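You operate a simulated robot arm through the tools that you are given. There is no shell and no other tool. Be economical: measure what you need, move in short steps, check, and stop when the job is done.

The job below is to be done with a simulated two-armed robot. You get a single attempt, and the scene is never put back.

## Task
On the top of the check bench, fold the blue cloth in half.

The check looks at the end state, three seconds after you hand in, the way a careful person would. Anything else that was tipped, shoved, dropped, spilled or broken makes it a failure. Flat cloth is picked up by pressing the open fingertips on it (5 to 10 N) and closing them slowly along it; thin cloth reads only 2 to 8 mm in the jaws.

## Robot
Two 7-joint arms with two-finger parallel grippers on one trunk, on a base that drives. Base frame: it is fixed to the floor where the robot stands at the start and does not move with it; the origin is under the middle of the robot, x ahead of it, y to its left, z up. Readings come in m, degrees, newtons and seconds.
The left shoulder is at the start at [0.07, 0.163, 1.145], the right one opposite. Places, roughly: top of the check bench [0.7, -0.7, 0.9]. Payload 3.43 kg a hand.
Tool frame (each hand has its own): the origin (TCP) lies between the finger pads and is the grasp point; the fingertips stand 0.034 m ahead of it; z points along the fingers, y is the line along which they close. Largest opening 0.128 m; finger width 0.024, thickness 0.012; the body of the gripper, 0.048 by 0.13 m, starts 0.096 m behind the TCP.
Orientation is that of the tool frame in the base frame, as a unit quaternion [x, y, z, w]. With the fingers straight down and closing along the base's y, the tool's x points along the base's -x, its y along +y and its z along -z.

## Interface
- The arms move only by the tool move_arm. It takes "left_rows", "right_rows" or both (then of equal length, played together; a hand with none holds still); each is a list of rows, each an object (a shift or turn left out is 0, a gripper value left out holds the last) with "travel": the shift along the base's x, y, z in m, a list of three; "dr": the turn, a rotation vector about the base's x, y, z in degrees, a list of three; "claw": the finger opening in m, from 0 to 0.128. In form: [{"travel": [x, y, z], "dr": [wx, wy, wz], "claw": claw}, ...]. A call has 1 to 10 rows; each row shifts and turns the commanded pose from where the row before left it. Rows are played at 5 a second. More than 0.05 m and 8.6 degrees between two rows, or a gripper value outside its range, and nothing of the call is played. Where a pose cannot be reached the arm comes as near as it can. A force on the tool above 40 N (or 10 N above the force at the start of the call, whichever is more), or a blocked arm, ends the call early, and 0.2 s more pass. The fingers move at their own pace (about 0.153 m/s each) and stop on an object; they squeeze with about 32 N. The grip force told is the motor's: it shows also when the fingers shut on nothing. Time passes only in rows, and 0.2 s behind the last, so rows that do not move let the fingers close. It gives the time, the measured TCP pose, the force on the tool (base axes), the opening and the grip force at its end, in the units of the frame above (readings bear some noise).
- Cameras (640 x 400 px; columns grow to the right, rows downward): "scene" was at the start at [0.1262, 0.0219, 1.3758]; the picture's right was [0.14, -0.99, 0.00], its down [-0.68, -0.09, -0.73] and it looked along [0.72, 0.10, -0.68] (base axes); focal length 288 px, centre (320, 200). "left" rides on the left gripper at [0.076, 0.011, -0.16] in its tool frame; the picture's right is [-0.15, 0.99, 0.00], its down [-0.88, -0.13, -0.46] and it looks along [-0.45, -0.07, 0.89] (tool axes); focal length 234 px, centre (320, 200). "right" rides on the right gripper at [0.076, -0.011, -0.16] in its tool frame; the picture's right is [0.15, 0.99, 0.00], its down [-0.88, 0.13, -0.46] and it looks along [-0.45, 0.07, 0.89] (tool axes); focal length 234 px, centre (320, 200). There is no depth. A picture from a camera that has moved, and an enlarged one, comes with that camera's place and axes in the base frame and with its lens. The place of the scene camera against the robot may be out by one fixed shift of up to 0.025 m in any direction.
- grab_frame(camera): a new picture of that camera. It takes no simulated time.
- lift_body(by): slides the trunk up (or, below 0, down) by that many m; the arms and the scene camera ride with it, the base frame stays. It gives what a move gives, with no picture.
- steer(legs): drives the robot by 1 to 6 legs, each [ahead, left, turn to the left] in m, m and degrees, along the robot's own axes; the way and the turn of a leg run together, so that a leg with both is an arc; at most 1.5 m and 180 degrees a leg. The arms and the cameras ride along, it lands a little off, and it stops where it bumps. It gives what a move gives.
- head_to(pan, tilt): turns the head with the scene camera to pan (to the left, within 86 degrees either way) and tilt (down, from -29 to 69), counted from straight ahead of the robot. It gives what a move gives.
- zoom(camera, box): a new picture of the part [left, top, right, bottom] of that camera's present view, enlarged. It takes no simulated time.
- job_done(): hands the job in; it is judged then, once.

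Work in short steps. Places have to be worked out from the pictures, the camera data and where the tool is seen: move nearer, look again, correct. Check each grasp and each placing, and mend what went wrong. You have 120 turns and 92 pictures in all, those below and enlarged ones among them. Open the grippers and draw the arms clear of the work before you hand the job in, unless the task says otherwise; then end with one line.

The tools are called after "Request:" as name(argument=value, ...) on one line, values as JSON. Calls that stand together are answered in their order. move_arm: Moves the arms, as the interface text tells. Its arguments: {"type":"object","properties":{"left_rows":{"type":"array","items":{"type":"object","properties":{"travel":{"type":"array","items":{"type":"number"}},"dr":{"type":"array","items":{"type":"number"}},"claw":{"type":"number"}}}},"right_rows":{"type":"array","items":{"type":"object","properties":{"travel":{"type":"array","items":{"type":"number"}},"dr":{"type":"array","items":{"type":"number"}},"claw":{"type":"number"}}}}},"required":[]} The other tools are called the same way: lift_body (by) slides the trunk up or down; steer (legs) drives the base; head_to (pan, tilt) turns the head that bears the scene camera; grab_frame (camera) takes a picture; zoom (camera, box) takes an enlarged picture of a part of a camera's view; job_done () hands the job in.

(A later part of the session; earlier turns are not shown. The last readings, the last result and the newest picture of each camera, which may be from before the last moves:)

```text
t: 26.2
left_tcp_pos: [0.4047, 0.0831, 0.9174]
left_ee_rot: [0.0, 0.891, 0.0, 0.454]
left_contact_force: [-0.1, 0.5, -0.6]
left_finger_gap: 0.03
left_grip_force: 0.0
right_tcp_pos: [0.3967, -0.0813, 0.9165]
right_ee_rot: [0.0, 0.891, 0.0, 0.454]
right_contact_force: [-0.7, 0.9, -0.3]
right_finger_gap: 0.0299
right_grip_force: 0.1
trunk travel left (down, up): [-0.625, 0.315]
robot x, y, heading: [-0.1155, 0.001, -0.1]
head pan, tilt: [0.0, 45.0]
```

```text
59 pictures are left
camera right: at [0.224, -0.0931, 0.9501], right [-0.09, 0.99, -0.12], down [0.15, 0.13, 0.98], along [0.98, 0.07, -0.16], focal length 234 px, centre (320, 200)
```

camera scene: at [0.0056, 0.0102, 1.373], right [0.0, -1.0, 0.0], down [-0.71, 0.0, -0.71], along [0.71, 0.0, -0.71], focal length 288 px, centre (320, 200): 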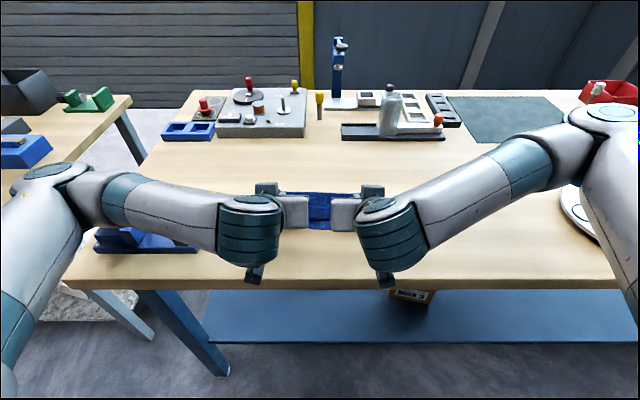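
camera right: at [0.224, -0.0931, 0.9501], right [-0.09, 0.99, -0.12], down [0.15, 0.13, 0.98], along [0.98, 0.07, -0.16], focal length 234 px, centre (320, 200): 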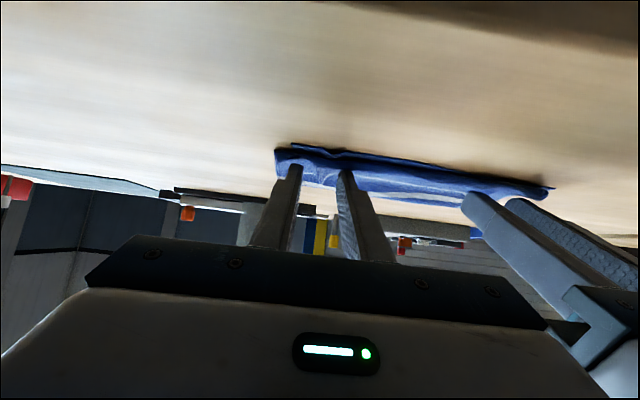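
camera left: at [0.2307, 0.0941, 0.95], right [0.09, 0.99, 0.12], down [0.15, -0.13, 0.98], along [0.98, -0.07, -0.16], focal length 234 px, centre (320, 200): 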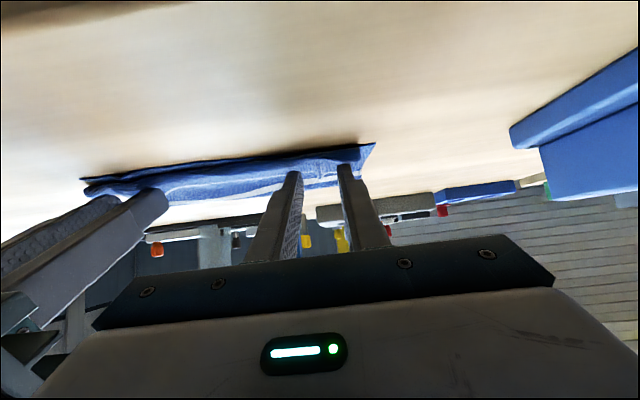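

Released; the hem appears curled inward. I'll retreat up and back, level the hands, and look from above.

Request:
move_arm(left_rows=[{"travel": [-0.02, 0, 0.02]}, {"travel": [-0.02, 0.0, 0.03]}, {"travel": [-0.01, 0.03, 0.04], "dr": [0, 7.5, 0]}, {"travel": [0, 0.04, 0.025], "dr": [0, 7.5, 0]}, {"travel": [0, 0.04, 0.025], "dr": [0, 7.5, 0]}, {"travel": [0, 0.04, 0.01], "dr": [0, 7.5, 0]}, {"travel": [0, 0.03, 0.0], "dr": [0, 8, 0]}, {"travel": [0, 0, 0.0], "dr": [0, 8, 0]}, {"travel": [0, 0, 0.0], "dr": [0, 8, 0]}], right_rows=[{"travel": [-0.02, 0, 0.02]}, {"travel": [-0.02, 0.0, 0.03]}, {"travel": [-0.01, -0.03, 0.04], "dr": [0, 7.5, 0]}, {"travel": [0, -0.04, 0.025], "dr": [0, 7.5, 0]}, {"travel": [0, -0.04, 0.025], "dr": [0, 7.5, 0]}, {"travel": [0, -0.04, 0.01], "dr": [0, 7.5, 0]}, {"travel": [0, -0.03, 0.0], "dr": [0, 8, 0]}, {"travel": [0, 0, 0.0], "dr": [0, 8, 0]}, {"travel": [0, 0, 0.0], "dr": [0, 8, 0]}])

Request:
head_to(pan=0, tilt=48)

Request:
zoom(camera="scene", box=[200, 90, 440, 240])

Request:
grab_frame(camera="left")

```text
refused: row 3 steps farther than a row can; nothing moved
```

```text
t: 26.8
left_tcp_pos: [0.4052, 0.0829, 0.9184]
left_ee_rot: [0.001, 0.891, 0.0, 0.454]
left_contact_force: [0.4, -0.3, 0.9]
left_finger_gap: 0.03
left_grip_force: 0.1
right_tcp_pos: [0.3977, -0.0809, 0.9166]
right_ee_rot: [0.001, 0.891, 0.0, 0.454]
right_contact_force: [0.0, -0.5, 0.6]
right_finger_gap: 0.03
right_grip_force: 0.1
trunk travel left (down, up): [-0.625, 0.315]
robot x, y, heading: [-0.1178, -0.0008, -0.0]
head pan, tilt: [0.0, 48.0]
```

```text
2.67 times, centred on (320, 165) of scene
camera zoom: at [0.0028, 0.0104, 1.3688], right [0.0, -1.0, 0.0], down [-0.74, 0.0, -0.67], along [0.67, 0.0, -0.74], focal length 767 px, centre (320, 293)
```

zoom: 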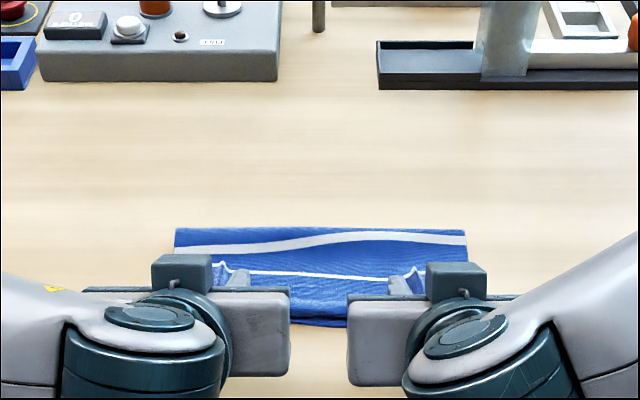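

```text
57 pictures are left
camera left: at [0.2307, 0.0941, 0.95], right [0.09, 0.99, 0.12], down [0.15, -0.13, 0.98], along [0.98, -0.07, -0.16], focal length 234 px, centre (320, 200)
```

left: 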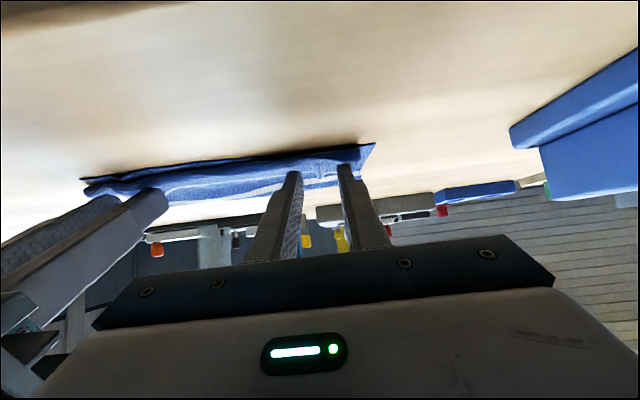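

One step was too long, so I repeat the retreat with shorter ones.

Request:
move_arm(left_rows=[{"travel": [-0.02, 0, 0.02]}, {"travel": [-0.02, 0.0, 0.03]}, {"travel": [-0.01, 0.02, 0.04], "dr": [0, 7.5, 0]}, {"travel": [0, 0.04, 0.025], "dr": [0, 7.5, 0]}, {"travel": [0, 0.04, 0.025], "dr": [0, 7.5, 0]}, {"travel": [0, 0.04, 0.02], "dr": [0, 7.5, 0]}, {"travel": [0, 0.03, 0.0], "dr": [0, 8, 0]}, {"travel": [0, 0, 0.0], "dr": [0, 8, 0]}, {"travel": [0, 0, 0.0], "dr": [0, 8, 0]}], right_rows=[{"travel": [-0.02, 0, 0.02]}, {"travel": [-0.02, 0.0, 0.03]}, {"travel": [-0.01, -0.02, 0.04], "dr": [0, 7.5, 0]}, {"travel": [0, -0.04, 0.025], "dr": [0, 7.5, 0]}, {"travel": [0, -0.04, 0.025], "dr": [0, 7.5, 0]}, {"travel": [0, -0.04, 0.02], "dr": [0, 7.5, 0]}, {"travel": [0, -0.03, 0.0], "dr": [0, 8, 0]}, {"travel": [0, 0, 0.0], "dr": [0, 8, 0]}, {"travel": [0, 0, 0.0], "dr": [0, 8, 0]}])

Request:
zoom(camera="scene", box=[200, 90, 440, 240])

Request:
grab_frame(camera="left")

```text
t: 27.4
left_tcp_pos: [0.3933, 0.0685, 0.9569]
left_ee_rot: [-0.002, 0.892, 0.005, 0.452]
left_contact_force: [0.1, 4.9, -0.3]
left_finger_gap: 0.0301
left_grip_force: 0.0
left hand out of reach, approached as far as the arm can: row 1, 2, 3
right_tcp_pos: [0.3913, -0.0641, 0.9582]
right_ee_rot: [0.002, 0.892, -0.005, 0.452]
right_contact_force: [0.2, -4.4, -0.7]
right_finger_gap: 0.0301
right_grip_force: 0.1
right hand out of reach, approached as far as the arm can: row 1, 2, 3
trunk travel left (down, up): [-0.625, 0.315]
robot x, y, heading: [-0.122, 0.0012, -0.2]
head pan, tilt: [0.0, 48.0]
stopped in row 3 (left hand): the force on the tool passed its limit (the readings are from after the stop); the commanded pose is now the measured one
```

```text
2.67 times, centred on (320, 165) of scene
camera zoom: at [0.0022, 0.0104, 1.3687], right [0.0, -1.0, 0.0], down [-0.74, 0.0, -0.67], along [0.67, 0.0, -0.74], focal length 767 px, centre (320, 293)
```

zoom: 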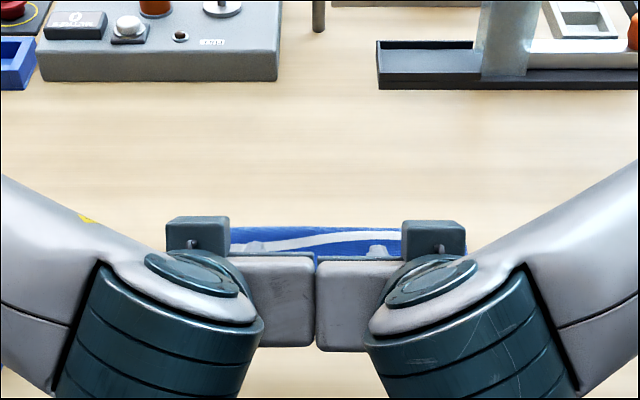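

```text
55 pictures are left
camera left: at [0.2207, 0.0782, 0.9906], right [0.08, 0.99, 0.13], down [0.15, -0.14, 0.98], along [0.98, -0.06, -0.16], focal length 234 px, centre (320, 200)
```

left: 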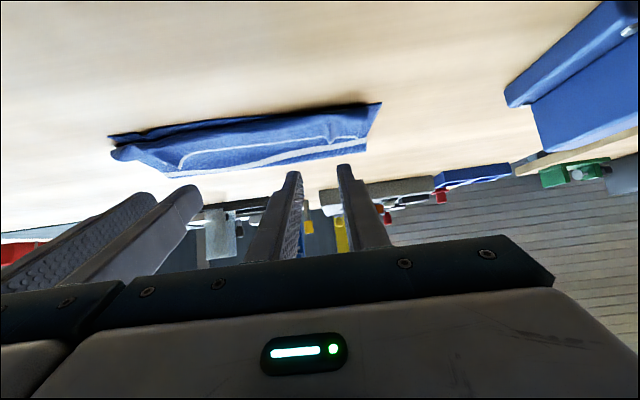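

Backing up hit the inner reach limit and the hand bodies touched lightly. I'll separate them sideways and upward while levelling the pitch.

Request:
move_arm(left_rows=[{"travel": [0.01, 0.03, 0.02], "dr": [0, 7.5, 0]}, {"travel": [0.01, 0.03, 0.025], "dr": [0, 7.5, 0]}, {"travel": [0.01, 0.035, 0.025], "dr": [0, 7.5, 0]}, {"travel": [0, 0.035, 0.02], "dr": [0, 7.5, 0]}, {"travel": [0, 0.035, 0.0], "dr": [0, 7.5, 0]}, {"travel": [0, 0.03, 0.0], "dr": [0, 8, 0]}, {"travel": [0, 0, 0.0], "dr": [0, 8, 0]}], right_rows=[{"travel": [0.01, -0.03, 0.02], "dr": [0, 7.5, 0]}, {"travel": [0.01, -0.03, 0.025], "dr": [0, 7.5, 0]}, {"travel": [0.01, -0.035, 0.025], "dr": [0, 7.5, 0]}, {"travel": [0, -0.035, 0.02], "dr": [0, 7.5, 0]}, {"travel": [0, -0.035, 0.0], "dr": [0, 7.5, 0]}, {"travel": [0, -0.03, 0.0], "dr": [0, 8, 0]}, {"travel": [0, 0, 0.0], "dr": [0, 8, 0]}])

Request:
zoom(camera="scene", box=[200, 90, 440, 240])

```text
t: 29.0
left_tcp_pos: [0.426, 0.2633, 1.0487]
left_ee_rot: [0.001, 1.0, 0.005, 0.0]
left_contact_force: [0.1, -0.2, -1.3]
left_finger_gap: 0.03
left_grip_force: 0.0
right_tcp_pos: [0.4231, -0.2589, 1.0467]
right_ee_rot: [-0.001, 1.0, -0.005, 0.0]
right_contact_force: [-0.7, -0.1, -0.4]
right_finger_gap: 0.0303
right_grip_force: 0.1
trunk travel left (down, up): [-0.625, 0.315]
robot x, y, heading: [-0.1189, -0.0021, 0.1]
head pan, tilt: [0.0, 48.0]
```

```text
2.67 times, centred on (320, 165) of scene
camera zoom: at [0.0049, 0.0103, 1.3685], right [0.0, -1.0, 0.0], down [-0.74, 0.0, -0.67], along [0.67, 0.0, -0.74], focal length 767 px, centre (320, 293)
```

zoom: 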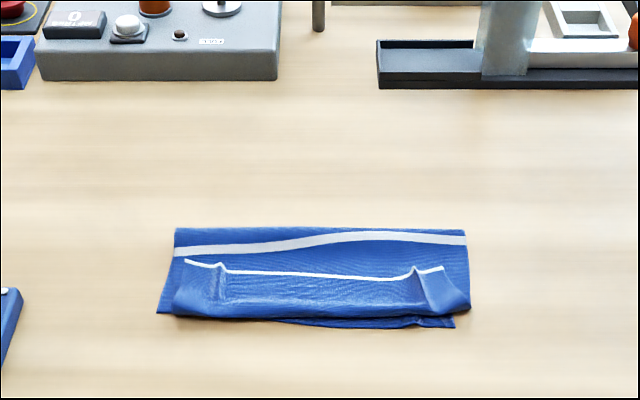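

The fold is over, but the hem strip (about 5 cm) curled back on itself because my jaws gripped perpendicular to the hem. To fix it I'll regrip the hem with the jaws turned 90° (closing along x), which lets the hem flip cleanly. First I'll back up for arm room and yaw the hands with the cameras outward.

Request:
steer(legs=[[-0.1, 0, 0]])

Request:
move_arm(left_rows=[{"dr": [0, 0, -8.5]}, {"dr": [0, 0, -8.5]}, {"dr": [0, 0, -8.5]}, {"dr": [0, 0, -8.5]}, {"dr": [0, 0, -8.5]}, {"dr": [0, 0, -8.5]}, {"dr": [0, 0, -8.5]}, {"dr": [0, 0, -8.5]}, {"dr": [0, 0, -8.5]}, {"dr": [0, 0, -8.5]}], right_rows=[{"dr": [0, 0, 8.5]}, {"dr": [0, 0, 8.5]}, {"dr": [0, 0, 8.5]}, {"dr": [0, 0, 8.5]}, {"dr": [0, 0, 8.5]}, {"dr": [0, 0, 8.5]}, {"dr": [0, 0, 8.5]}, {"dr": [0, 0, 8.5]}, {"dr": [0, 0, 8.5]}, {"dr": [0, 0, 8.5]}])

Request:
grab_frame(camera="scene")

```text
t: 30.2
left_tcp_pos: [0.3257, 0.2635, 1.0475]
left_ee_rot: [0.0, 1.0, 0.005, 0.001]
left_contact_force: [-0.1, 0.8, 0.3]
left_finger_gap: 0.0297
left_grip_force: 0.2
right_tcp_pos: [0.322, -0.2589, 1.0467]
right_ee_rot: [0.001, 1.0, -0.005, 0.002]
right_contact_force: [-0.7, 0.7, -0.4]
right_finger_gap: 0.0299
right_grip_force: 0.0
trunk travel left (down, up): [-0.625, 0.315]
robot x, y, heading: [-0.2207, 0.0001, 0.1]
head pan, tilt: [0.0, 48.0]
```

```text
t: 32.4
left_tcp_pos: [0.3261, 0.263, 1.048]
left_ee_rot: [0.677, 0.736, 0.003, 0.005]
left_contact_force: [0.1, 0.5, 0.4]
left_finger_gap: 0.0301
left_grip_force: 0.0
right_tcp_pos: [0.3227, -0.2567, 1.0467]
right_ee_rot: [-0.496, 0.869, -0.004, 0.004]
right_contact_force: [-0.6, 0.8, -0.2]
right_finger_gap: 0.0299
right_grip_force: 0.1
right hand out of reach, approached as far as the arm can: row 8, 9, 10
trunk travel left (down, up): [-0.625, 0.315]
robot x, y, heading: [-0.2213, 0.0003, -0.1]
head pan, tilt: [0.0, 48.0]
```

```text
53 pictures are left
camera scene: at [-0.097, 0.0105, 1.3688], right [0.0, -1.0, 0.0], down [-0.74, 0.0, -0.67], along [0.67, 0.0, -0.74], focal length 288 px, centre (320, 200)
```

scene: 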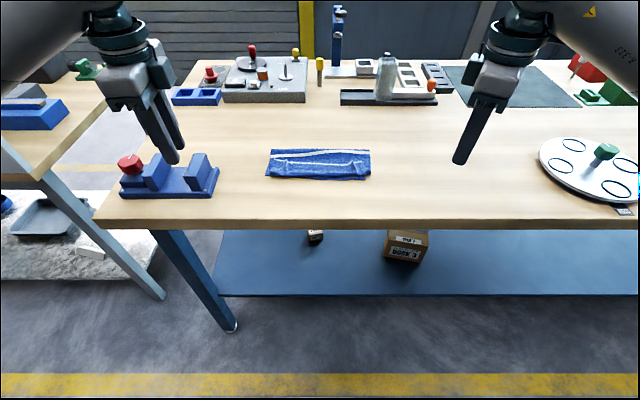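

The left reached its yaw, but the right stopped at about 60°. I'll move the hands over the hem and try the remaining right yaw from that posture.

Request:
move_arm(left_rows=[{"travel": [0.03, -0.035, 0]}, {"travel": [0.03, -0.035, 0]}, {"travel": [0.03, -0.035, 0]}, {"travel": [0.03, -0.035, 0]}, {"travel": [0.02, -0.035, 0], "dr": [0, 0, -5]}, {}, {}], right_rows=[{"travel": [0.03, 0.035, 0]}, {"travel": [0.03, 0.035, 0]}, {"travel": [0.03, 0.035, 0]}, {"travel": [0.03, 0.035, 0]}, {"travel": [0.02, 0.035, 0], "dr": [0, 0, 5]}, {}, {}])

Request:
grab_frame(camera="scene")

```text
t: 34.0
left_tcp_pos: [0.4664, 0.09, 1.0462]
left_ee_rot: [0.708, 0.706, 0.002, 0.004]
left_contact_force: [-0.1, 0.2, 0.2]
left_finger_gap: 0.0299
left_grip_force: 0.1
right_tcp_pos: [0.3993, -0.1281, 1.0244]
right_ee_rot: [-0.495, 0.869, 0.001, 0.0]
right_contact_force: [0.3, -0.5, 0.1]
right_finger_gap: 0.03
right_grip_force: 0.0
right hand out of reach, approached as far as the arm can: row 2, 3, 4, 5
trunk travel left (down, up): [-0.625, 0.315]
robot x, y, heading: [-0.2207, 0.0013, 0.0]
head pan, tilt: [0.0, 48.0]
```

```text
52 pictures are left
camera scene: at [-0.096, 0.0108, 1.3686], right [0.0, -1.0, 0.0], down [-0.74, 0.0, -0.67], along [0.67, 0.0, -0.74], focal length 288 px, centre (320, 200)
```

scene: 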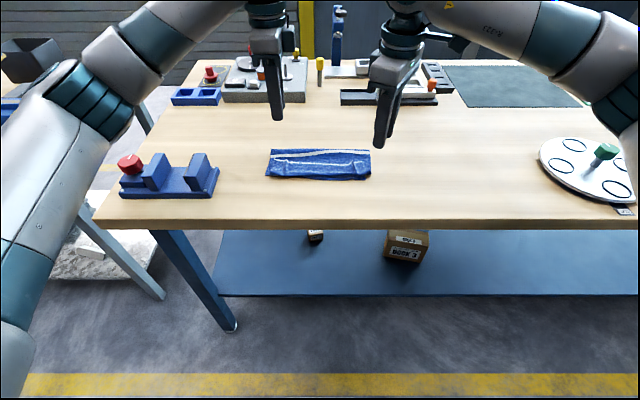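

The right wrist is at a joint limit that way, so I'll turn it the other way (to -90°), keeping it clear of the left hand meanwhile.

Request:
move_arm(right_rows=[{"travel": [0, -0.035, 0], "dr": [0, 0, -8.5]}, {"travel": [0, -0.035, 0], "dr": [0, 0, -8.5]}, {"travel": [0, -0.035, 0], "dr": [0, 0, -8.5]}, {"dr": [0, 0, -8.5]}, {"dr": [0, 0, -8.5]}, {"dr": [0, 0, -8.5]}, {"dr": [0, 0, -8.5]}, {"dr": [0, 0, -8.5]}, {"dr": [0, 0, -8.5]}, {"dr": [0, 0, -8.5]}])

Request:
move_arm(right_rows=[{"dr": [0, 0, -8.5]}, {"dr": [0, 0, -8.5]}, {"dr": [0, 0, -8.5]}, {"dr": [0, 0, -8.5]}, {"dr": [0, 0, -8.5]}, {"dr": [0, 0, -8.5]}, {"dr": [0, 0, -8.5]}, {"dr": [0, 0, -8.5]}, {"dr": [0, 0, -8.5]}, {"dr": [0, 0, -8.5]}])

Request:
grab_frame(camera="left")

Request:
grab_frame(camera="scene")

```text
t: 36.2
left_tcp_pos: [0.4662, 0.0893, 1.0473]
left_ee_rot: [0.707, 0.707, 0.002, 0.004]
left_contact_force: [0.7, 0.0, -0.6]
left_finger_gap: 0.0303
left_grip_force: 0.0
right_tcp_pos: [0.3981, -0.2335, 1.0238]
right_ee_rot: [0.224, 0.975, 0.0, 0.001]
right_contact_force: [-0.4, 0.1, 0.5]
right_finger_gap: 0.0303
right_grip_force: 0.0
trunk travel left (down, up): [-0.625, 0.315]
robot x, y, heading: [-0.2198, 0.0003, 0.1]
head pan, tilt: [0.0, 48.0]
```

```text
t: 38.4
left_tcp_pos: [0.4664, 0.0886, 1.0477]
left_ee_rot: [0.708, 0.706, 0.001, 0.004]
left_contact_force: [1.3, 0.2, -0.7]
left_finger_gap: 0.03
left_grip_force: 0.1
right_tcp_pos: [0.3976, -0.234, 1.0243]
right_ee_rot: [0.823, 0.568, 0.001, 0.001]
right_contact_force: [0.3, 0.5, -0.3]
right_finger_gap: 0.0301
right_grip_force: 0.1
trunk travel left (down, up): [-0.625, 0.315]
robot x, y, heading: [-0.2179, 0.0007, 0.0]
head pan, tilt: [0.0, 48.0]
```

```text
51 pictures are left
camera left: at [0.4752, 0.1654, 1.2064], right [0.99, -0.15, 0.01], down [-0.14, -0.88, 0.46], along [-0.06, -0.45, -0.89], focal length 234 px, centre (320, 200)
```

left: 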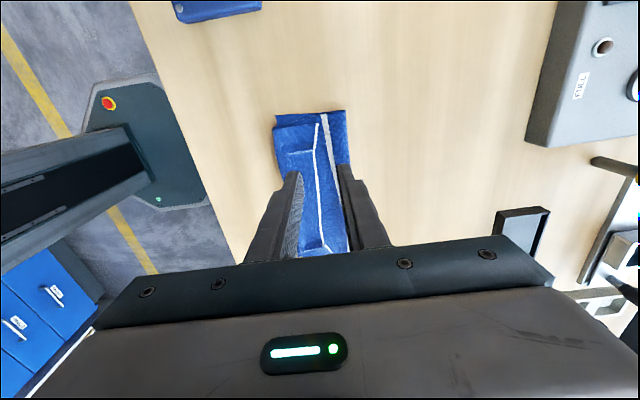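

```text
50 pictures are left
camera scene: at [-0.0969, 0.0104, 1.3688], right [0.0, -1.0, 0.0], down [-0.74, 0.0, -0.67], along [0.67, 0.0, -0.74], focal length 288 px, centre (320, 200)
```

scene: 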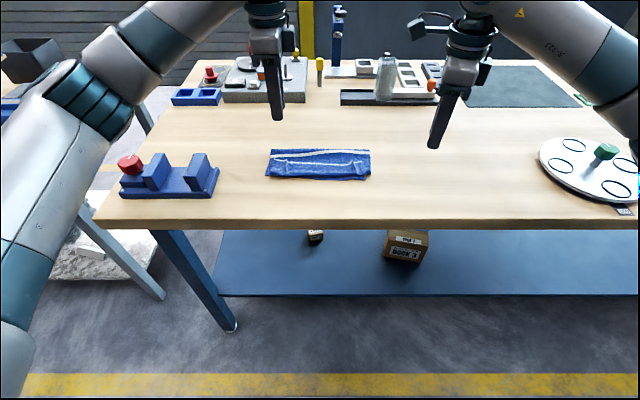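

The right is now at yaw -111°, so I'll trim it to -90°. The hem runs from about (0.465, 0.10) to (0.45, -0.05), and the flap is folded at x ≈ 0.41. I'll put the left over the left end (y ≈ 0.108) and the right at y ≈ -0.048, straddling the hem with the jaws, and check.

Request:
move_arm(left_rows=[{"travel": [-0.012, 0.019, 0]}, {"travel": [0, 0, -0.03]}, {"travel": [0, 0, -0.03]}, {}, {}, {}], right_rows=[{"travel": [0.01, 0.0, 0], "dr": [0, 0, 8.5]}, {"travel": [0.01, 0.04, -0.01], "dr": [0, 0, 8.5]}, {"travel": [0.01, 0.045, -0.01], "dr": [0, 0, 3.8]}, {"travel": [0.01, 0.045, -0.01]}, {"travel": [0.003, 0.045, -0.01]}, {"travel": [0, 0.01, 0]}])

Request:
grab_frame(camera="left")

Request:
grab_frame(camera="right")

Request:
zoom(camera="scene", box=[200, 50, 440, 200])

```text
t: 39.8
left_tcp_pos: [0.4532, 0.1081, 0.9876]
left_ee_rot: [0.707, 0.707, 0.003, 0.005]
left_contact_force: [-0.3, 0.2, -0.1]
left_finger_gap: 0.0299
left_grip_force: 0.0
right_tcp_pos: [0.441, -0.0504, 0.9841]
right_ee_rot: [0.706, 0.708, 0.001, 0.0]
right_contact_force: [0.4, 0.0, 0.5]
right_finger_gap: 0.0301
right_grip_force: 0.0
trunk travel left (down, up): [-0.625, 0.315]
robot x, y, heading: [-0.2218, -0.001, 0.0]
head pan, tilt: [0.0, 48.0]
```

```text
49 pictures are left
camera left: at [0.463, 0.1833, 1.1468], right [0.99, -0.15, 0.01], down [-0.14, -0.88, 0.46], along [-0.06, -0.45, -0.89], focal length 234 px, centre (320, 200)
```

left: 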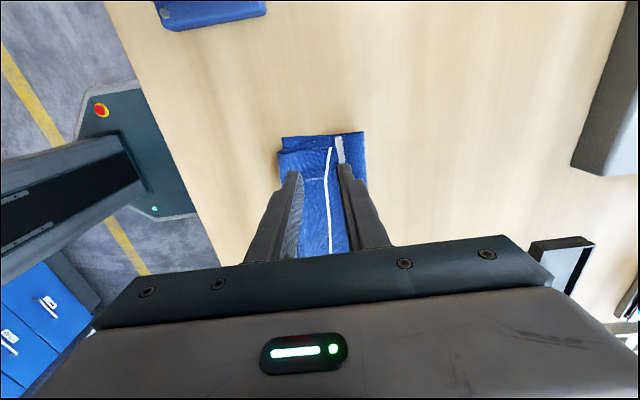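

```text
48 pictures are left
camera right: at [0.4288, 0.0252, 1.1439], right [0.99, 0.15, 0.0], down [0.13, -0.88, 0.46], along [0.07, -0.45, -0.89], focal length 234 px, centre (320, 200)
```

right: 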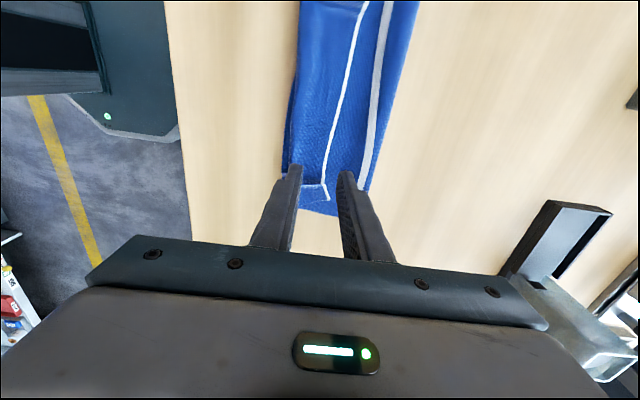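

```text
2.67 times, centred on (320, 125) of scene
camera zoom: at [-0.0974, 0.01, 1.3688], right [0.0, -1.0, 0.0], down [-0.74, 0.0, -0.67], along [0.67, 0.0, -0.74], focal length 767 px, centre (320, 400)
```

zoom: 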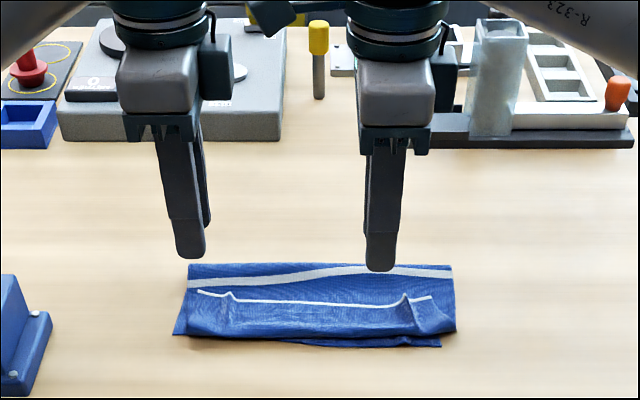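

The hem lies between the jaws of both hands, at x ≈ 0.466 on the left and 0.449 on the right. I'll trim x slightly and descend until the tips are just above the lower layers.

Request:
move_arm(left_rows=[{"travel": [0.006, 0, -0.03]}, {"travel": [0, 0, -0.023]}, {"travel": [0, 0, -0.01]}, {}], right_rows=[{"travel": [0.003, 0, -0.03]}, {"travel": [0, 0, -0.02]}, {"travel": [0, 0, -0.01]}, {}])

Request:
zoom(camera="left", box=[220, 120, 420, 245])

Request:
zoom(camera="right", box=[220, 120, 420, 245])

```text
t: 40.8
left_tcp_pos: [0.4593, 0.1074, 0.9247]
left_ee_rot: [0.708, 0.707, 0.003, 0.005]
left_contact_force: [0.6, 0.2, 0.7]
left_finger_gap: 0.0298
left_grip_force: 0.2
right_tcp_pos: [0.4429, -0.0496, 0.9248]
right_ee_rot: [0.708, 0.707, 0.001, 0.001]
right_contact_force: [0.3, -0.5, 0.4]
right_finger_gap: 0.0301
right_grip_force: 0.0
trunk travel left (down, up): [-0.625, 0.315]
robot x, y, heading: [-0.2188, 0.0014, 0.1]
head pan, tilt: [0.0, 48.0]
```

```text
3.20 times, centred on (320, 182) of left
camera zoom: at [0.4691, 0.1836, 1.0838], right [0.99, -0.15, 0.01], down [-0.14, -0.88, 0.46], along [-0.06, -0.45, -0.89], focal length 749 px, centre (320, 256)
```

zoom: 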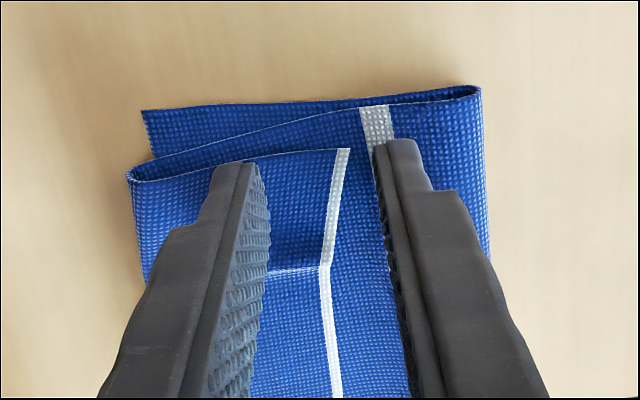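

```text
3.20 times, centred on (320, 182) of right
camera zoom: at [0.4316, 0.0255, 1.0841], right [0.99, 0.15, 0.0], down [0.13, -0.88, 0.46], along [0.07, -0.45, -0.89], focal length 749 px, centre (320, 256)
```

zoom: 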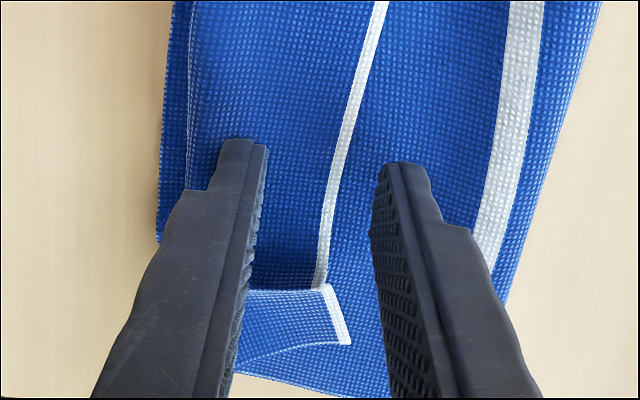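

Excellent, the hem sits nicely between the jaws on both hands. I'll lower 4 mm more to light contact.

Request:
move_arm(left_rows=[{"travel": [0, 0, -0.003]}, {"travel": [0, 0, -0.002]}, {}], right_rows=[{"travel": [0, 0, -0.003]}, {"travel": [0, 0, -0.002]}, {}])

```text
t: 41.6
left_tcp_pos: [0.4581, 0.1075, 0.9201]
left_ee_rot: [0.708, 0.706, 0.002, 0.004]
left_contact_force: [1.0, -0.4, 0.0]
left_finger_gap: 0.0302
left_grip_force: 0.2
right_tcp_pos: [0.4441, -0.0495, 0.92]
right_ee_rot: [0.706, 0.708, 0.001, 0.001]
right_contact_force: [0.2, 1.3, -0.2]
right_finger_gap: 0.0299
right_grip_force: 0.1
trunk travel left (down, up): [-0.625, 0.315]
robot x, y, heading: [-0.2211, -0.001, -0.2]
head pan, tilt: [0.0, 48.0]
```

There's still no contact. I'll go 1.5 mm lower and close slowly.

Request:
move_arm(left_rows=[{"travel": [0, 0, -0.0015]}, {"claw": 0.026}, {"claw": 0.022}, {"claw": 0.018}, {"claw": 0.014}, {"claw": 0.01}, {"claw": 0.006}, {"claw": 0.002}, {"claw": 0.0}], right_rows=[{"travel": [0, 0, -0.0015]}, {"claw": 0.026}, {"claw": 0.022}, {"claw": 0.018}, {"claw": 0.014}, {"claw": 0.01}, {"claw": 0.006}, {"claw": 0.002}, {"claw": 0.0}])

Request:
zoom(camera="left", box=[220, 120, 420, 245])

Request:
zoom(camera="right", box=[220, 120, 420, 245])

```text
t: 43.6
left_tcp_pos: [0.4591, 0.1068, 0.9194]
left_ee_rot: [0.708, 0.706, 0.002, 0.005]
left_contact_force: [-0.5, 0.0, 0.3]
left_finger_gap: 0.0
left_grip_force: 31.8
right_tcp_pos: [0.4433, -0.0492, 0.9183]
right_ee_rot: [0.706, 0.708, 0.001, 0.001]
right_contact_force: [0.6, 0.8, 0.6]
right_finger_gap: 0.0001
right_grip_force: 31.9
trunk travel left (down, up): [-0.625, 0.315]
robot x, y, heading: [-0.22, 0.0002, 0.0]
head pan, tilt: [0.0, 48.0]
```

```text
3.20 times, centred on (320, 182) of left
camera zoom: at [0.4687, 0.1837, 1.077], right [0.99, -0.15, 0.01], down [-0.14, -0.88, 0.46], along [-0.06, -0.45, -0.89], focal length 749 px, centre (320, 256)
```

zoom: 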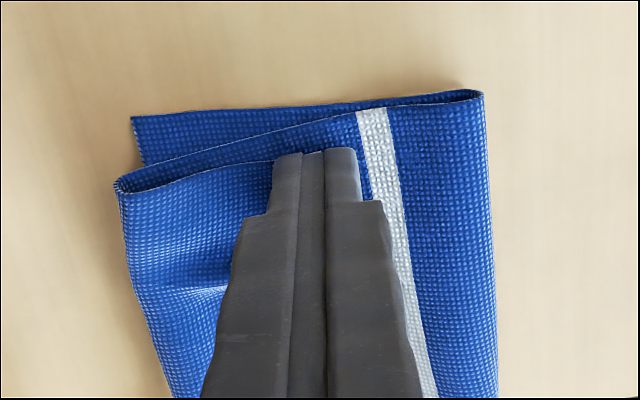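

```text
3.20 times, centred on (320, 182) of right
camera zoom: at [0.4322, 0.0263, 1.0776], right [0.99, 0.15, 0.0], down [0.13, -0.88, 0.46], along [0.07, -0.45, -0.89], focal length 749 px, centre (320, 256)
```

zoom: 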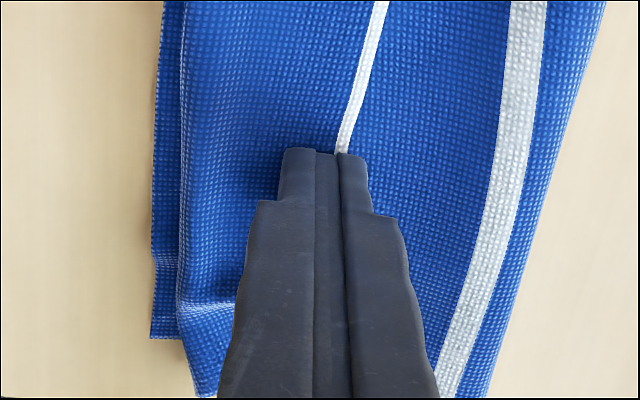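

The gaps read 0, so nothing was caught; the tips are above the flap. I'll reopen, go down in 1 mm steps and read the force.

Request:
move_arm(left_rows=[{"claw": 0.03}, {"travel": [0, 0, -0.001]}, {"travel": [0, 0, -0.001]}, {}], right_rows=[{"claw": 0.03}, {"travel": [0, 0, -0.001]}, {"travel": [0, 0, -0.001]}, {}])

```text
t: 44.6
left_tcp_pos: [0.4584, 0.1059, 0.9173]
left_ee_rot: [0.708, 0.706, 0.002, 0.005]
left_contact_force: [0.8, 0.2, 5.7]
left_finger_gap: 0.0296
left_grip_force: 0.1
right_tcp_pos: [0.4437, -0.0484, 0.9169]
right_ee_rot: [0.706, 0.708, 0.0, 0.001]
right_contact_force: [0.1, 0.7, 2.8]
right_finger_gap: 0.0297
right_grip_force: 0.1
trunk travel left (down, up): [-0.625, 0.315]
robot x, y, heading: [-0.2203, -0.0003, -0.1]
head pan, tilt: [0.0, 48.0]
```

Light contact now, 5.7 N on the left and 2.8 N on the right. I'll close slowly.

Request:
move_arm(left_rows=[{"claw": 0.027}, {"claw": 0.024}, {"claw": 0.021}, {"claw": 0.018}, {"claw": 0.015}, {"claw": 0.012}, {"claw": 0.009}, {"claw": 0.006}, {"claw": 0.003}, {"claw": 0.0}], right_rows=[{"claw": 0.027}, {"claw": 0.024}, {"claw": 0.021}, {"claw": 0.018}, {"claw": 0.015}, {"claw": 0.012}, {"claw": 0.009}, {"claw": 0.006}, {"claw": 0.003}, {"claw": 0.0}])

Request:
zoom(camera="left", box=[220, 120, 420, 245])

Request:
zoom(camera="right", box=[220, 120, 420, 245])

```text
t: 46.8
left_tcp_pos: [0.459, 0.1067, 0.9166]
left_ee_rot: [0.708, 0.706, 0.003, 0.006]
left_contact_force: [-0.1, -0.3, 6.4]
left_finger_gap: 0.0022
left_grip_force: 32.1
right_tcp_pos: [0.4431, -0.0499, 0.9166]
right_ee_rot: [0.706, 0.708, 0.001, 0.0]
right_contact_force: [-1.2, 0.5, 2.6]
right_finger_gap: 0.0022
right_grip_force: 32.2
trunk travel left (down, up): [-0.625, 0.315]
robot x, y, heading: [-0.2218, -0.0009, 0.2]
head pan, tilt: [0.0, 48.0]
```

```text
3.20 times, centred on (320, 182) of left
camera zoom: at [0.4676, 0.1837, 1.076], right [0.99, -0.15, 0.01], down [-0.14, -0.88, 0.46], along [-0.06, -0.45, -0.89], focal length 749 px, centre (320, 256)
```

zoom: 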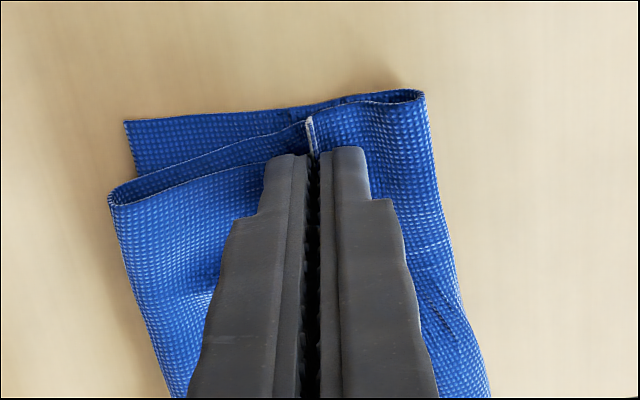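

```text
3.20 times, centred on (320, 182) of right
camera zoom: at [0.4312, 0.026, 1.0762], right [0.99, 0.15, 0.0], down [0.13, -0.88, 0.46], along [0.07, -0.45, -0.89], focal length 749 px, centre (320, 256)
```

zoom: 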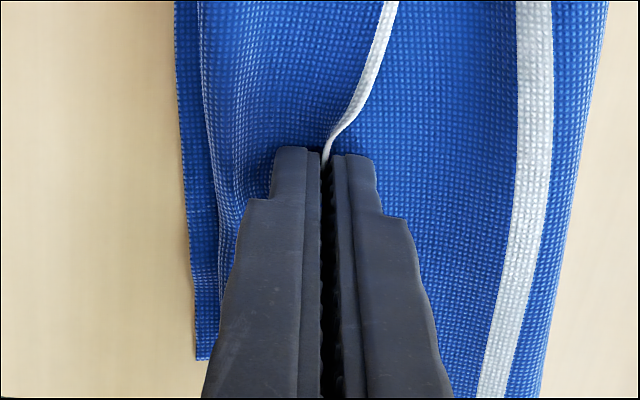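

The right caught just the hem, but the left pressed harder and dragged the layer with the stripe. I'll reopen the left to spread it back, raise it slightly and look.

Request:
move_arm(left_rows=[{"claw": 0.006}, {"claw": 0.012}, {"claw": 0.018}, {"claw": 0.024}, {"claw": 0.03}, {"travel": [0, 0, 0.006]}, {}])

Request:
zoom(camera="left", box=[220, 120, 420, 245])

```text
t: 48.4
left_tcp_pos: [0.4582, 0.1078, 0.9224]
left_ee_rot: [0.707, 0.707, 0.002, 0.004]
left_contact_force: [0.0, -0.1, 0.0]
left_finger_gap: 0.03
left_grip_force: 0.1
right_tcp_pos: [0.4435, -0.0491, 0.9156]
right_ee_rot: [0.706, 0.708, 0.0, 0.001]
right_contact_force: [-1.2, -0.1, 5.5]
right_finger_gap: 0.0022
right_grip_force: 32.2
trunk travel left (down, up): [-0.625, 0.315]
robot x, y, heading: [-0.2229, 0.0015, 0.2]
head pan, tilt: [0.0, 48.0]
```

```text
3.20 times, centred on (320, 182) of left
camera zoom: at [0.4682, 0.1841, 1.0813], right [0.99, -0.15, 0.01], down [-0.14, -0.88, 0.46], along [-0.06, -0.45, -0.89], focal length 749 px, centre (320, 256)
```

zoom: 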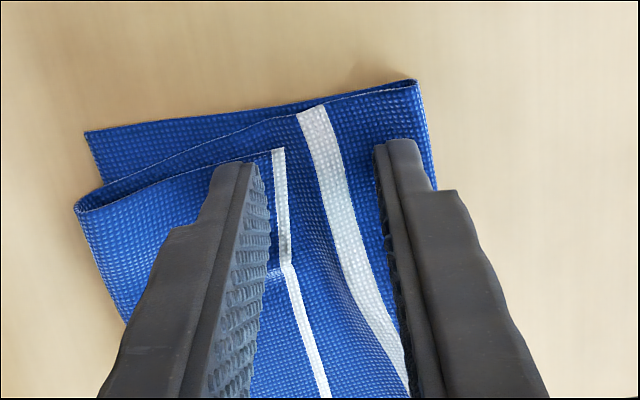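

The cloth shifted about 1.5 cm toward me at the left. I'll move the left hand -0.011 in x to straddle the hem again and come down lightly.

Request:
move_arm(left_rows=[{"travel": [-0.011, 0, 0]}, {"travel": [0, 0, -0.003]}, {"travel": [0, 0, -0.0015]}, {}])

Request:
zoom(camera="left", box=[220, 120, 420, 245])

```text
t: 49.4
left_tcp_pos: [0.4474, 0.1075, 0.9185]
left_ee_rot: [0.707, 0.707, 0.002, 0.005]
left_contact_force: [0.3, 0.1, 0.5]
left_finger_gap: 0.0299
left_grip_force: 0.1
right_tcp_pos: [0.4443, -0.0505, 0.9164]
right_ee_rot: [0.707, 0.708, 0.001, 0.001]
right_contact_force: [-2.4, 0.4, 6.2]
right_finger_gap: 0.002
right_grip_force: 31.9
trunk travel left (down, up): [-0.625, 0.315]
robot x, y, heading: [-0.2231, 0.0028, -0.1]
head pan, tilt: [0.0, 48.0]
```

```text
3.20 times, centred on (320, 182) of left
camera zoom: at [0.457, 0.184, 1.0773], right [0.99, -0.15, 0.01], down [-0.14, -0.88, 0.46], along [-0.06, -0.45, -0.89], focal length 749 px, centre (320, 256)
```

zoom: 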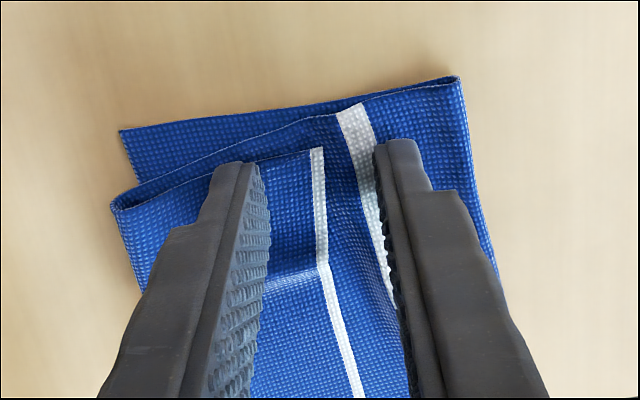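

The hem is centred. I'll narrow to 0.02, touch very lightly and close.

Request:
move_arm(left_rows=[{"claw": 0.022}, {"travel": [0, 0, -0.001]}, {}])

```text
t: 50.2
left_tcp_pos: [0.4485, 0.1076, 0.9169]
left_ee_rot: [0.708, 0.707, 0.003, 0.005]
left_contact_force: [0.0, 0.7, 1.8]
left_finger_gap: 0.0219
left_grip_force: 0.0
right_tcp_pos: [0.4433, -0.048, 0.9171]
right_ee_rot: [0.706, 0.708, 0.0, 0.001]
right_contact_force: [-0.8, 0.7, 6.0]
right_finger_gap: 0.0019
right_grip_force: 32.1
trunk travel left (down, up): [-0.625, 0.315]
robot x, y, heading: [-0.2195, 0.0007, 0.1]
head pan, tilt: [0.0, 48.0]
```

Light contact at about 1.8 N; now I close slowly.

Request:
move_arm(left_rows=[{"claw": 0.019}, {"claw": 0.016}, {"claw": 0.013}, {"claw": 0.01}, {"claw": 0.007}, {"claw": 0.004}, {"claw": 0.001}, {"claw": 0.0}])

Request:
zoom(camera="left", box=[220, 120, 420, 245])

```text
t: 52.0
left_tcp_pos: [0.4468, 0.1079, 0.9175]
left_ee_rot: [0.708, 0.706, 0.002, 0.006]
left_contact_force: [-0.1, -0.9, 1.7]
left_finger_gap: 0.0025
left_grip_force: 31.6
right_tcp_pos: [0.4432, -0.0494, 0.9168]
right_ee_rot: [0.707, 0.707, 0.001, 0.0]
right_contact_force: [-1.0, 0.6, 5.2]
right_finger_gap: 0.0021
right_grip_force: 32.0
trunk travel left (down, up): [-0.625, 0.315]
robot x, y, heading: [-0.2196, -0.0021, -0.1]
head pan, tilt: [0.0, 48.0]
```

```text
3.20 times, centred on (320, 182) of left
camera zoom: at [0.4569, 0.1839, 1.0764], right [0.99, -0.15, 0.01], down [-0.14, -0.88, 0.46], along [-0.06, -0.45, -0.89], focal length 749 px, centre (320, 256)
```

zoom: 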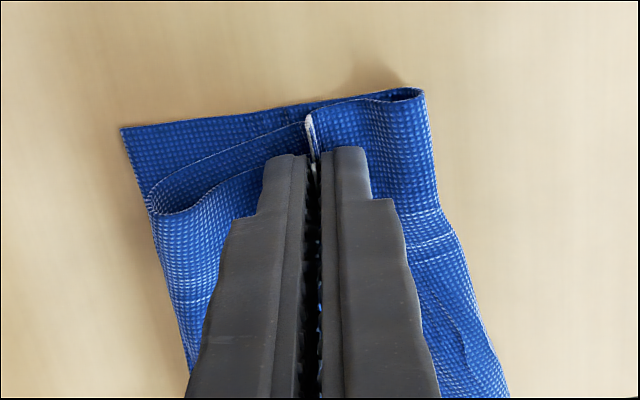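

Both jaws read over 2 mm. The left may also have caught the stripe layer, so I'll lift 2.5 cm to see.

Request:
move_arm(left_rows=[{"travel": [0, 0, 0.012]}, {"travel": [0, 0, 0.013]}, {}], right_rows=[{"travel": [0, 0, 0.012]}, {"travel": [0, 0, 0.013]}, {}])

Request:
grab_frame(camera="left")

Request:
zoom(camera="scene", box=[200, 50, 440, 200])

```text
t: 52.8
left_tcp_pos: [0.4476, 0.1082, 0.9417]
left_ee_rot: [0.708, 0.706, 0.002, 0.005]
left_contact_force: [0.8, -0.6, 0.7]
left_finger_gap: 0.0023
left_grip_force: 32.3
right_tcp_pos: [0.4441, -0.0486, 0.9402]
right_ee_rot: [0.706, 0.708, 0.0, 0.001]
right_contact_force: [0.0, 0.1, -0.2]
right_finger_gap: 0.0022
right_grip_force: 31.2
trunk travel left (down, up): [-0.625, 0.315]
robot x, y, heading: [-0.2205, 0.0013, 0.1]
head pan, tilt: [0.0, 48.0]
```

```text
37 pictures are left
camera left: at [0.458, 0.1838, 1.1003], right [0.99, -0.15, 0.01], down [-0.14, -0.88, 0.46], along [-0.06, -0.45, -0.89], focal length 234 px, centre (320, 200)
```

left: 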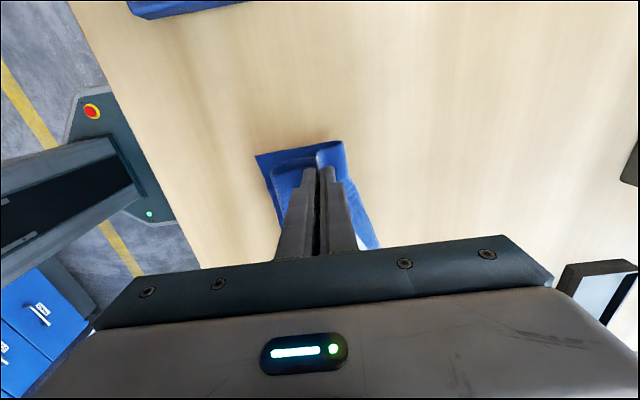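

```text
2.67 times, centred on (320, 125) of scene
camera zoom: at [-0.0964, 0.0105, 1.3687], right [0.0, -1.0, 0.0], down [-0.74, 0.0, -0.67], along [0.67, 0.0, -0.74], focal length 767 px, centre (320, 400)
```

zoom: 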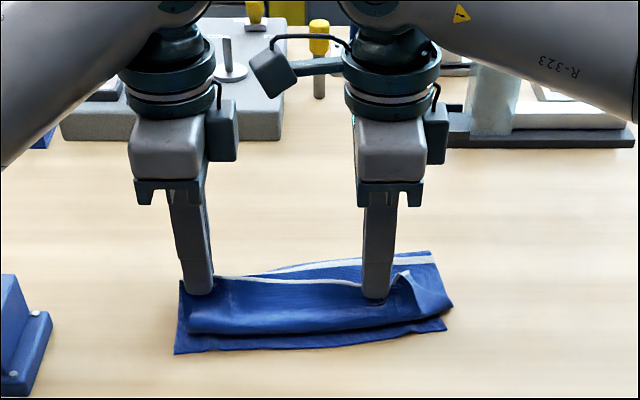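

The left probably holds both layers. I'll release it, raise it clear, and lift the hem with the right so the left end comes up separately.

Request:
move_arm(left_rows=[{"travel": [0, 0, -0.02]}, {"claw": 0.01}, {"claw": 0.02}, {"claw": 0.04}, {"travel": [0, 0, 0.03]}, {"travel": [0, 0, 0.04]}, {"travel": [0, 0.02, 0.04]}, {}], right_rows=[{"travel": [0, 0, 0.0]}, {}, {}, {"travel": [0, 0, 0.01]}, {"travel": [0.005, 0, 0.015]}, {"travel": [0.005, 0, 0.015]}, {"travel": [0.005, 0, 0.015]}, {}])

Request:
zoom(camera="scene", box=[200, 50, 440, 200])

Request:
grab_frame(camera="left")

```text
t: 54.6
left_tcp_pos: [0.4492, 0.1275, 1.0319]
left_ee_rot: [0.708, 0.707, 0.002, 0.004]
left_contact_force: [-0.6, 0.1, -0.2]
left_finger_gap: 0.0399
left_grip_force: 0.1
right_tcp_pos: [0.4591, -0.0492, 0.9948]
right_ee_rot: [0.707, 0.707, 0.0, 0.0]
right_contact_force: [0.6, -0.4, -0.9]
right_finger_gap: 0.0018
right_grip_force: 32.3
trunk travel left (down, up): [-0.625, 0.315]
robot x, y, heading: [-0.22, -0.0016, -0.1]
head pan, tilt: [0.0, 48.0]
```

```text
2.67 times, centred on (320, 125) of scene
camera zoom: at [-0.0961, 0.0098, 1.3686], right [0.0, -1.0, 0.0], down [-0.74, 0.0, -0.67], along [0.67, 0.0, -0.74], focal length 767 px, centre (320, 400)
```

zoom: 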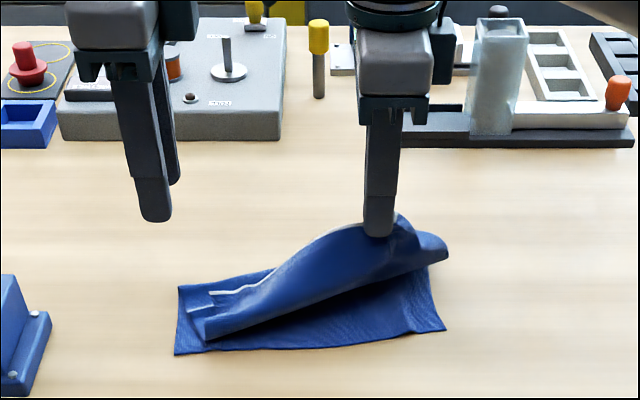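

```text
34 pictures are left
camera left: at [0.4584, 0.2036, 1.1904], right [0.99, -0.15, 0.01], down [-0.14, -0.88, 0.46], along [-0.06, -0.45, -0.89], focal length 234 px, centre (320, 200)
```

left: 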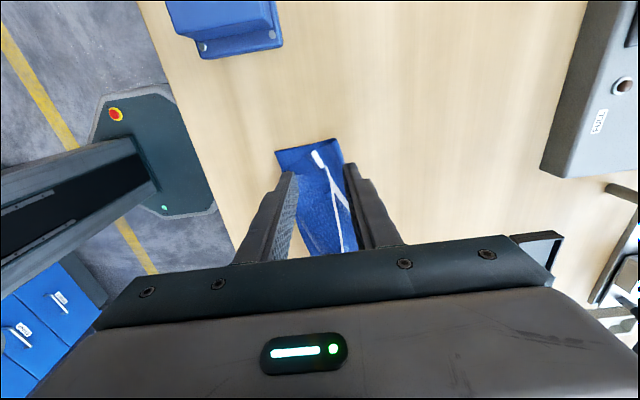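

The right holds the hem properly, hem up and cloth hanging. I'll raise it more so the left end lifts too.

Request:
move_arm(right_rows=[{"travel": [0.01, 0, 0.015]}, {"travel": [0.015, 0, 0.015]}, {"travel": [0.015, 0, 0.01]}, {}, {}])

Request:
zoom(camera="scene", box=[200, 50, 440, 200])

Request:
zoom(camera="left", box=[220, 120, 420, 245])

```text
t: 55.8
left_tcp_pos: [0.4479, 0.1276, 1.0311]
left_ee_rot: [0.708, 0.706, 0.001, 0.005]
left_contact_force: [-0.1, -0.9, 0.8]
left_finger_gap: 0.0398
left_grip_force: 0.0
right_tcp_pos: [0.4983, -0.0484, 1.0367]
right_ee_rot: [0.707, 0.708, 0.0, 0.001]
right_contact_force: [-0.5, -0.4, 0.2]
right_finger_gap: 0.002
right_grip_force: 32.1
trunk travel left (down, up): [-0.625, 0.315]
robot x, y, heading: [-0.2222, -0.0029, 0.0]
head pan, tilt: [0.0, 48.0]
```

```text
2.67 times, centred on (320, 125) of scene
camera zoom: at [-0.0969, 0.0107, 1.3688], right [0.0, -1.0, 0.0], down [-0.74, 0.0, -0.67], along [0.67, 0.0, -0.74], focal length 767 px, centre (320, 400)
```

zoom: 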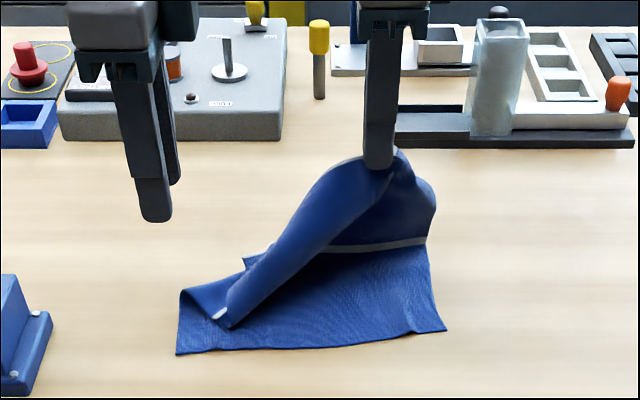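

```text
3.20 times, centred on (320, 182) of left
camera zoom: at [0.4576, 0.2042, 1.1904], right [0.99, -0.15, 0.01], down [-0.14, -0.88, 0.46], along [-0.06, -0.45, -0.89], focal length 749 px, centre (320, 256)
```

zoom: 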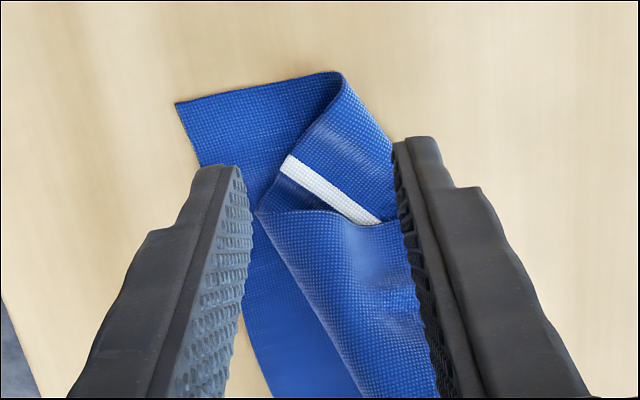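

The clean way forward is to lay this half back flat, hem at the far side, and then regrip both hem corners with the turned jaws. I'll carry the hem forward and down with the right, tilting so the hem lands outward.

Request:
move_arm(right_rows=[{"travel": [0.035, 0, 0.01]}, {"travel": [0.035, 0, -0.005], "dr": [0, 5, 0]}, {"travel": [0.03, 0, -0.015], "dr": [0, 5, 0]}, {"travel": [0.025, 0, -0.025], "dr": [0, 5, 0]}, {"travel": [0.02, 0, -0.03], "dr": [0, 5, 0]}, {"travel": [0.015, 0, -0.03], "dr": [0, 5, 0]}, {}])

Request:
zoom(camera="scene", box=[200, 50, 440, 200])

```text
t: 57.4
left_tcp_pos: [0.448, 0.1286, 1.0315]
left_ee_rot: [0.708, 0.707, 0.002, 0.005]
left_contact_force: [-0.2, 0.7, 0.1]
left_finger_gap: 0.0402
left_grip_force: 0.0
right_tcp_pos: [0.5058, -0.1009, 0.9449]
right_ee_rot: [0.689, 0.692, -0.155, -0.151]
right_contact_force: [-0.4, -0.6, -0.4]
right_finger_gap: 0.002
right_grip_force: 32.4
right hand out of reach, approached as far as the arm can: row 2, 3, 4, 5, 6
trunk travel left (down, up): [-0.625, 0.315]
robot x, y, heading: [-0.2207, 0.003, 0.2]
head pan, tilt: [0.0, 48.0]
```

```text
2.67 times, centred on (320, 125) of scene
camera zoom: at [-0.0976, 0.0114, 1.3689], right [0.0, -1.0, 0.0], down [-0.74, 0.0, -0.67], along [0.67, 0.0, -0.74], focal length 767 px, centre (320, 400)
```

zoom: 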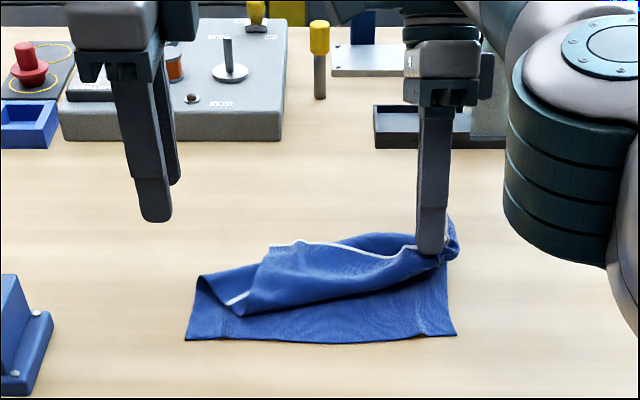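

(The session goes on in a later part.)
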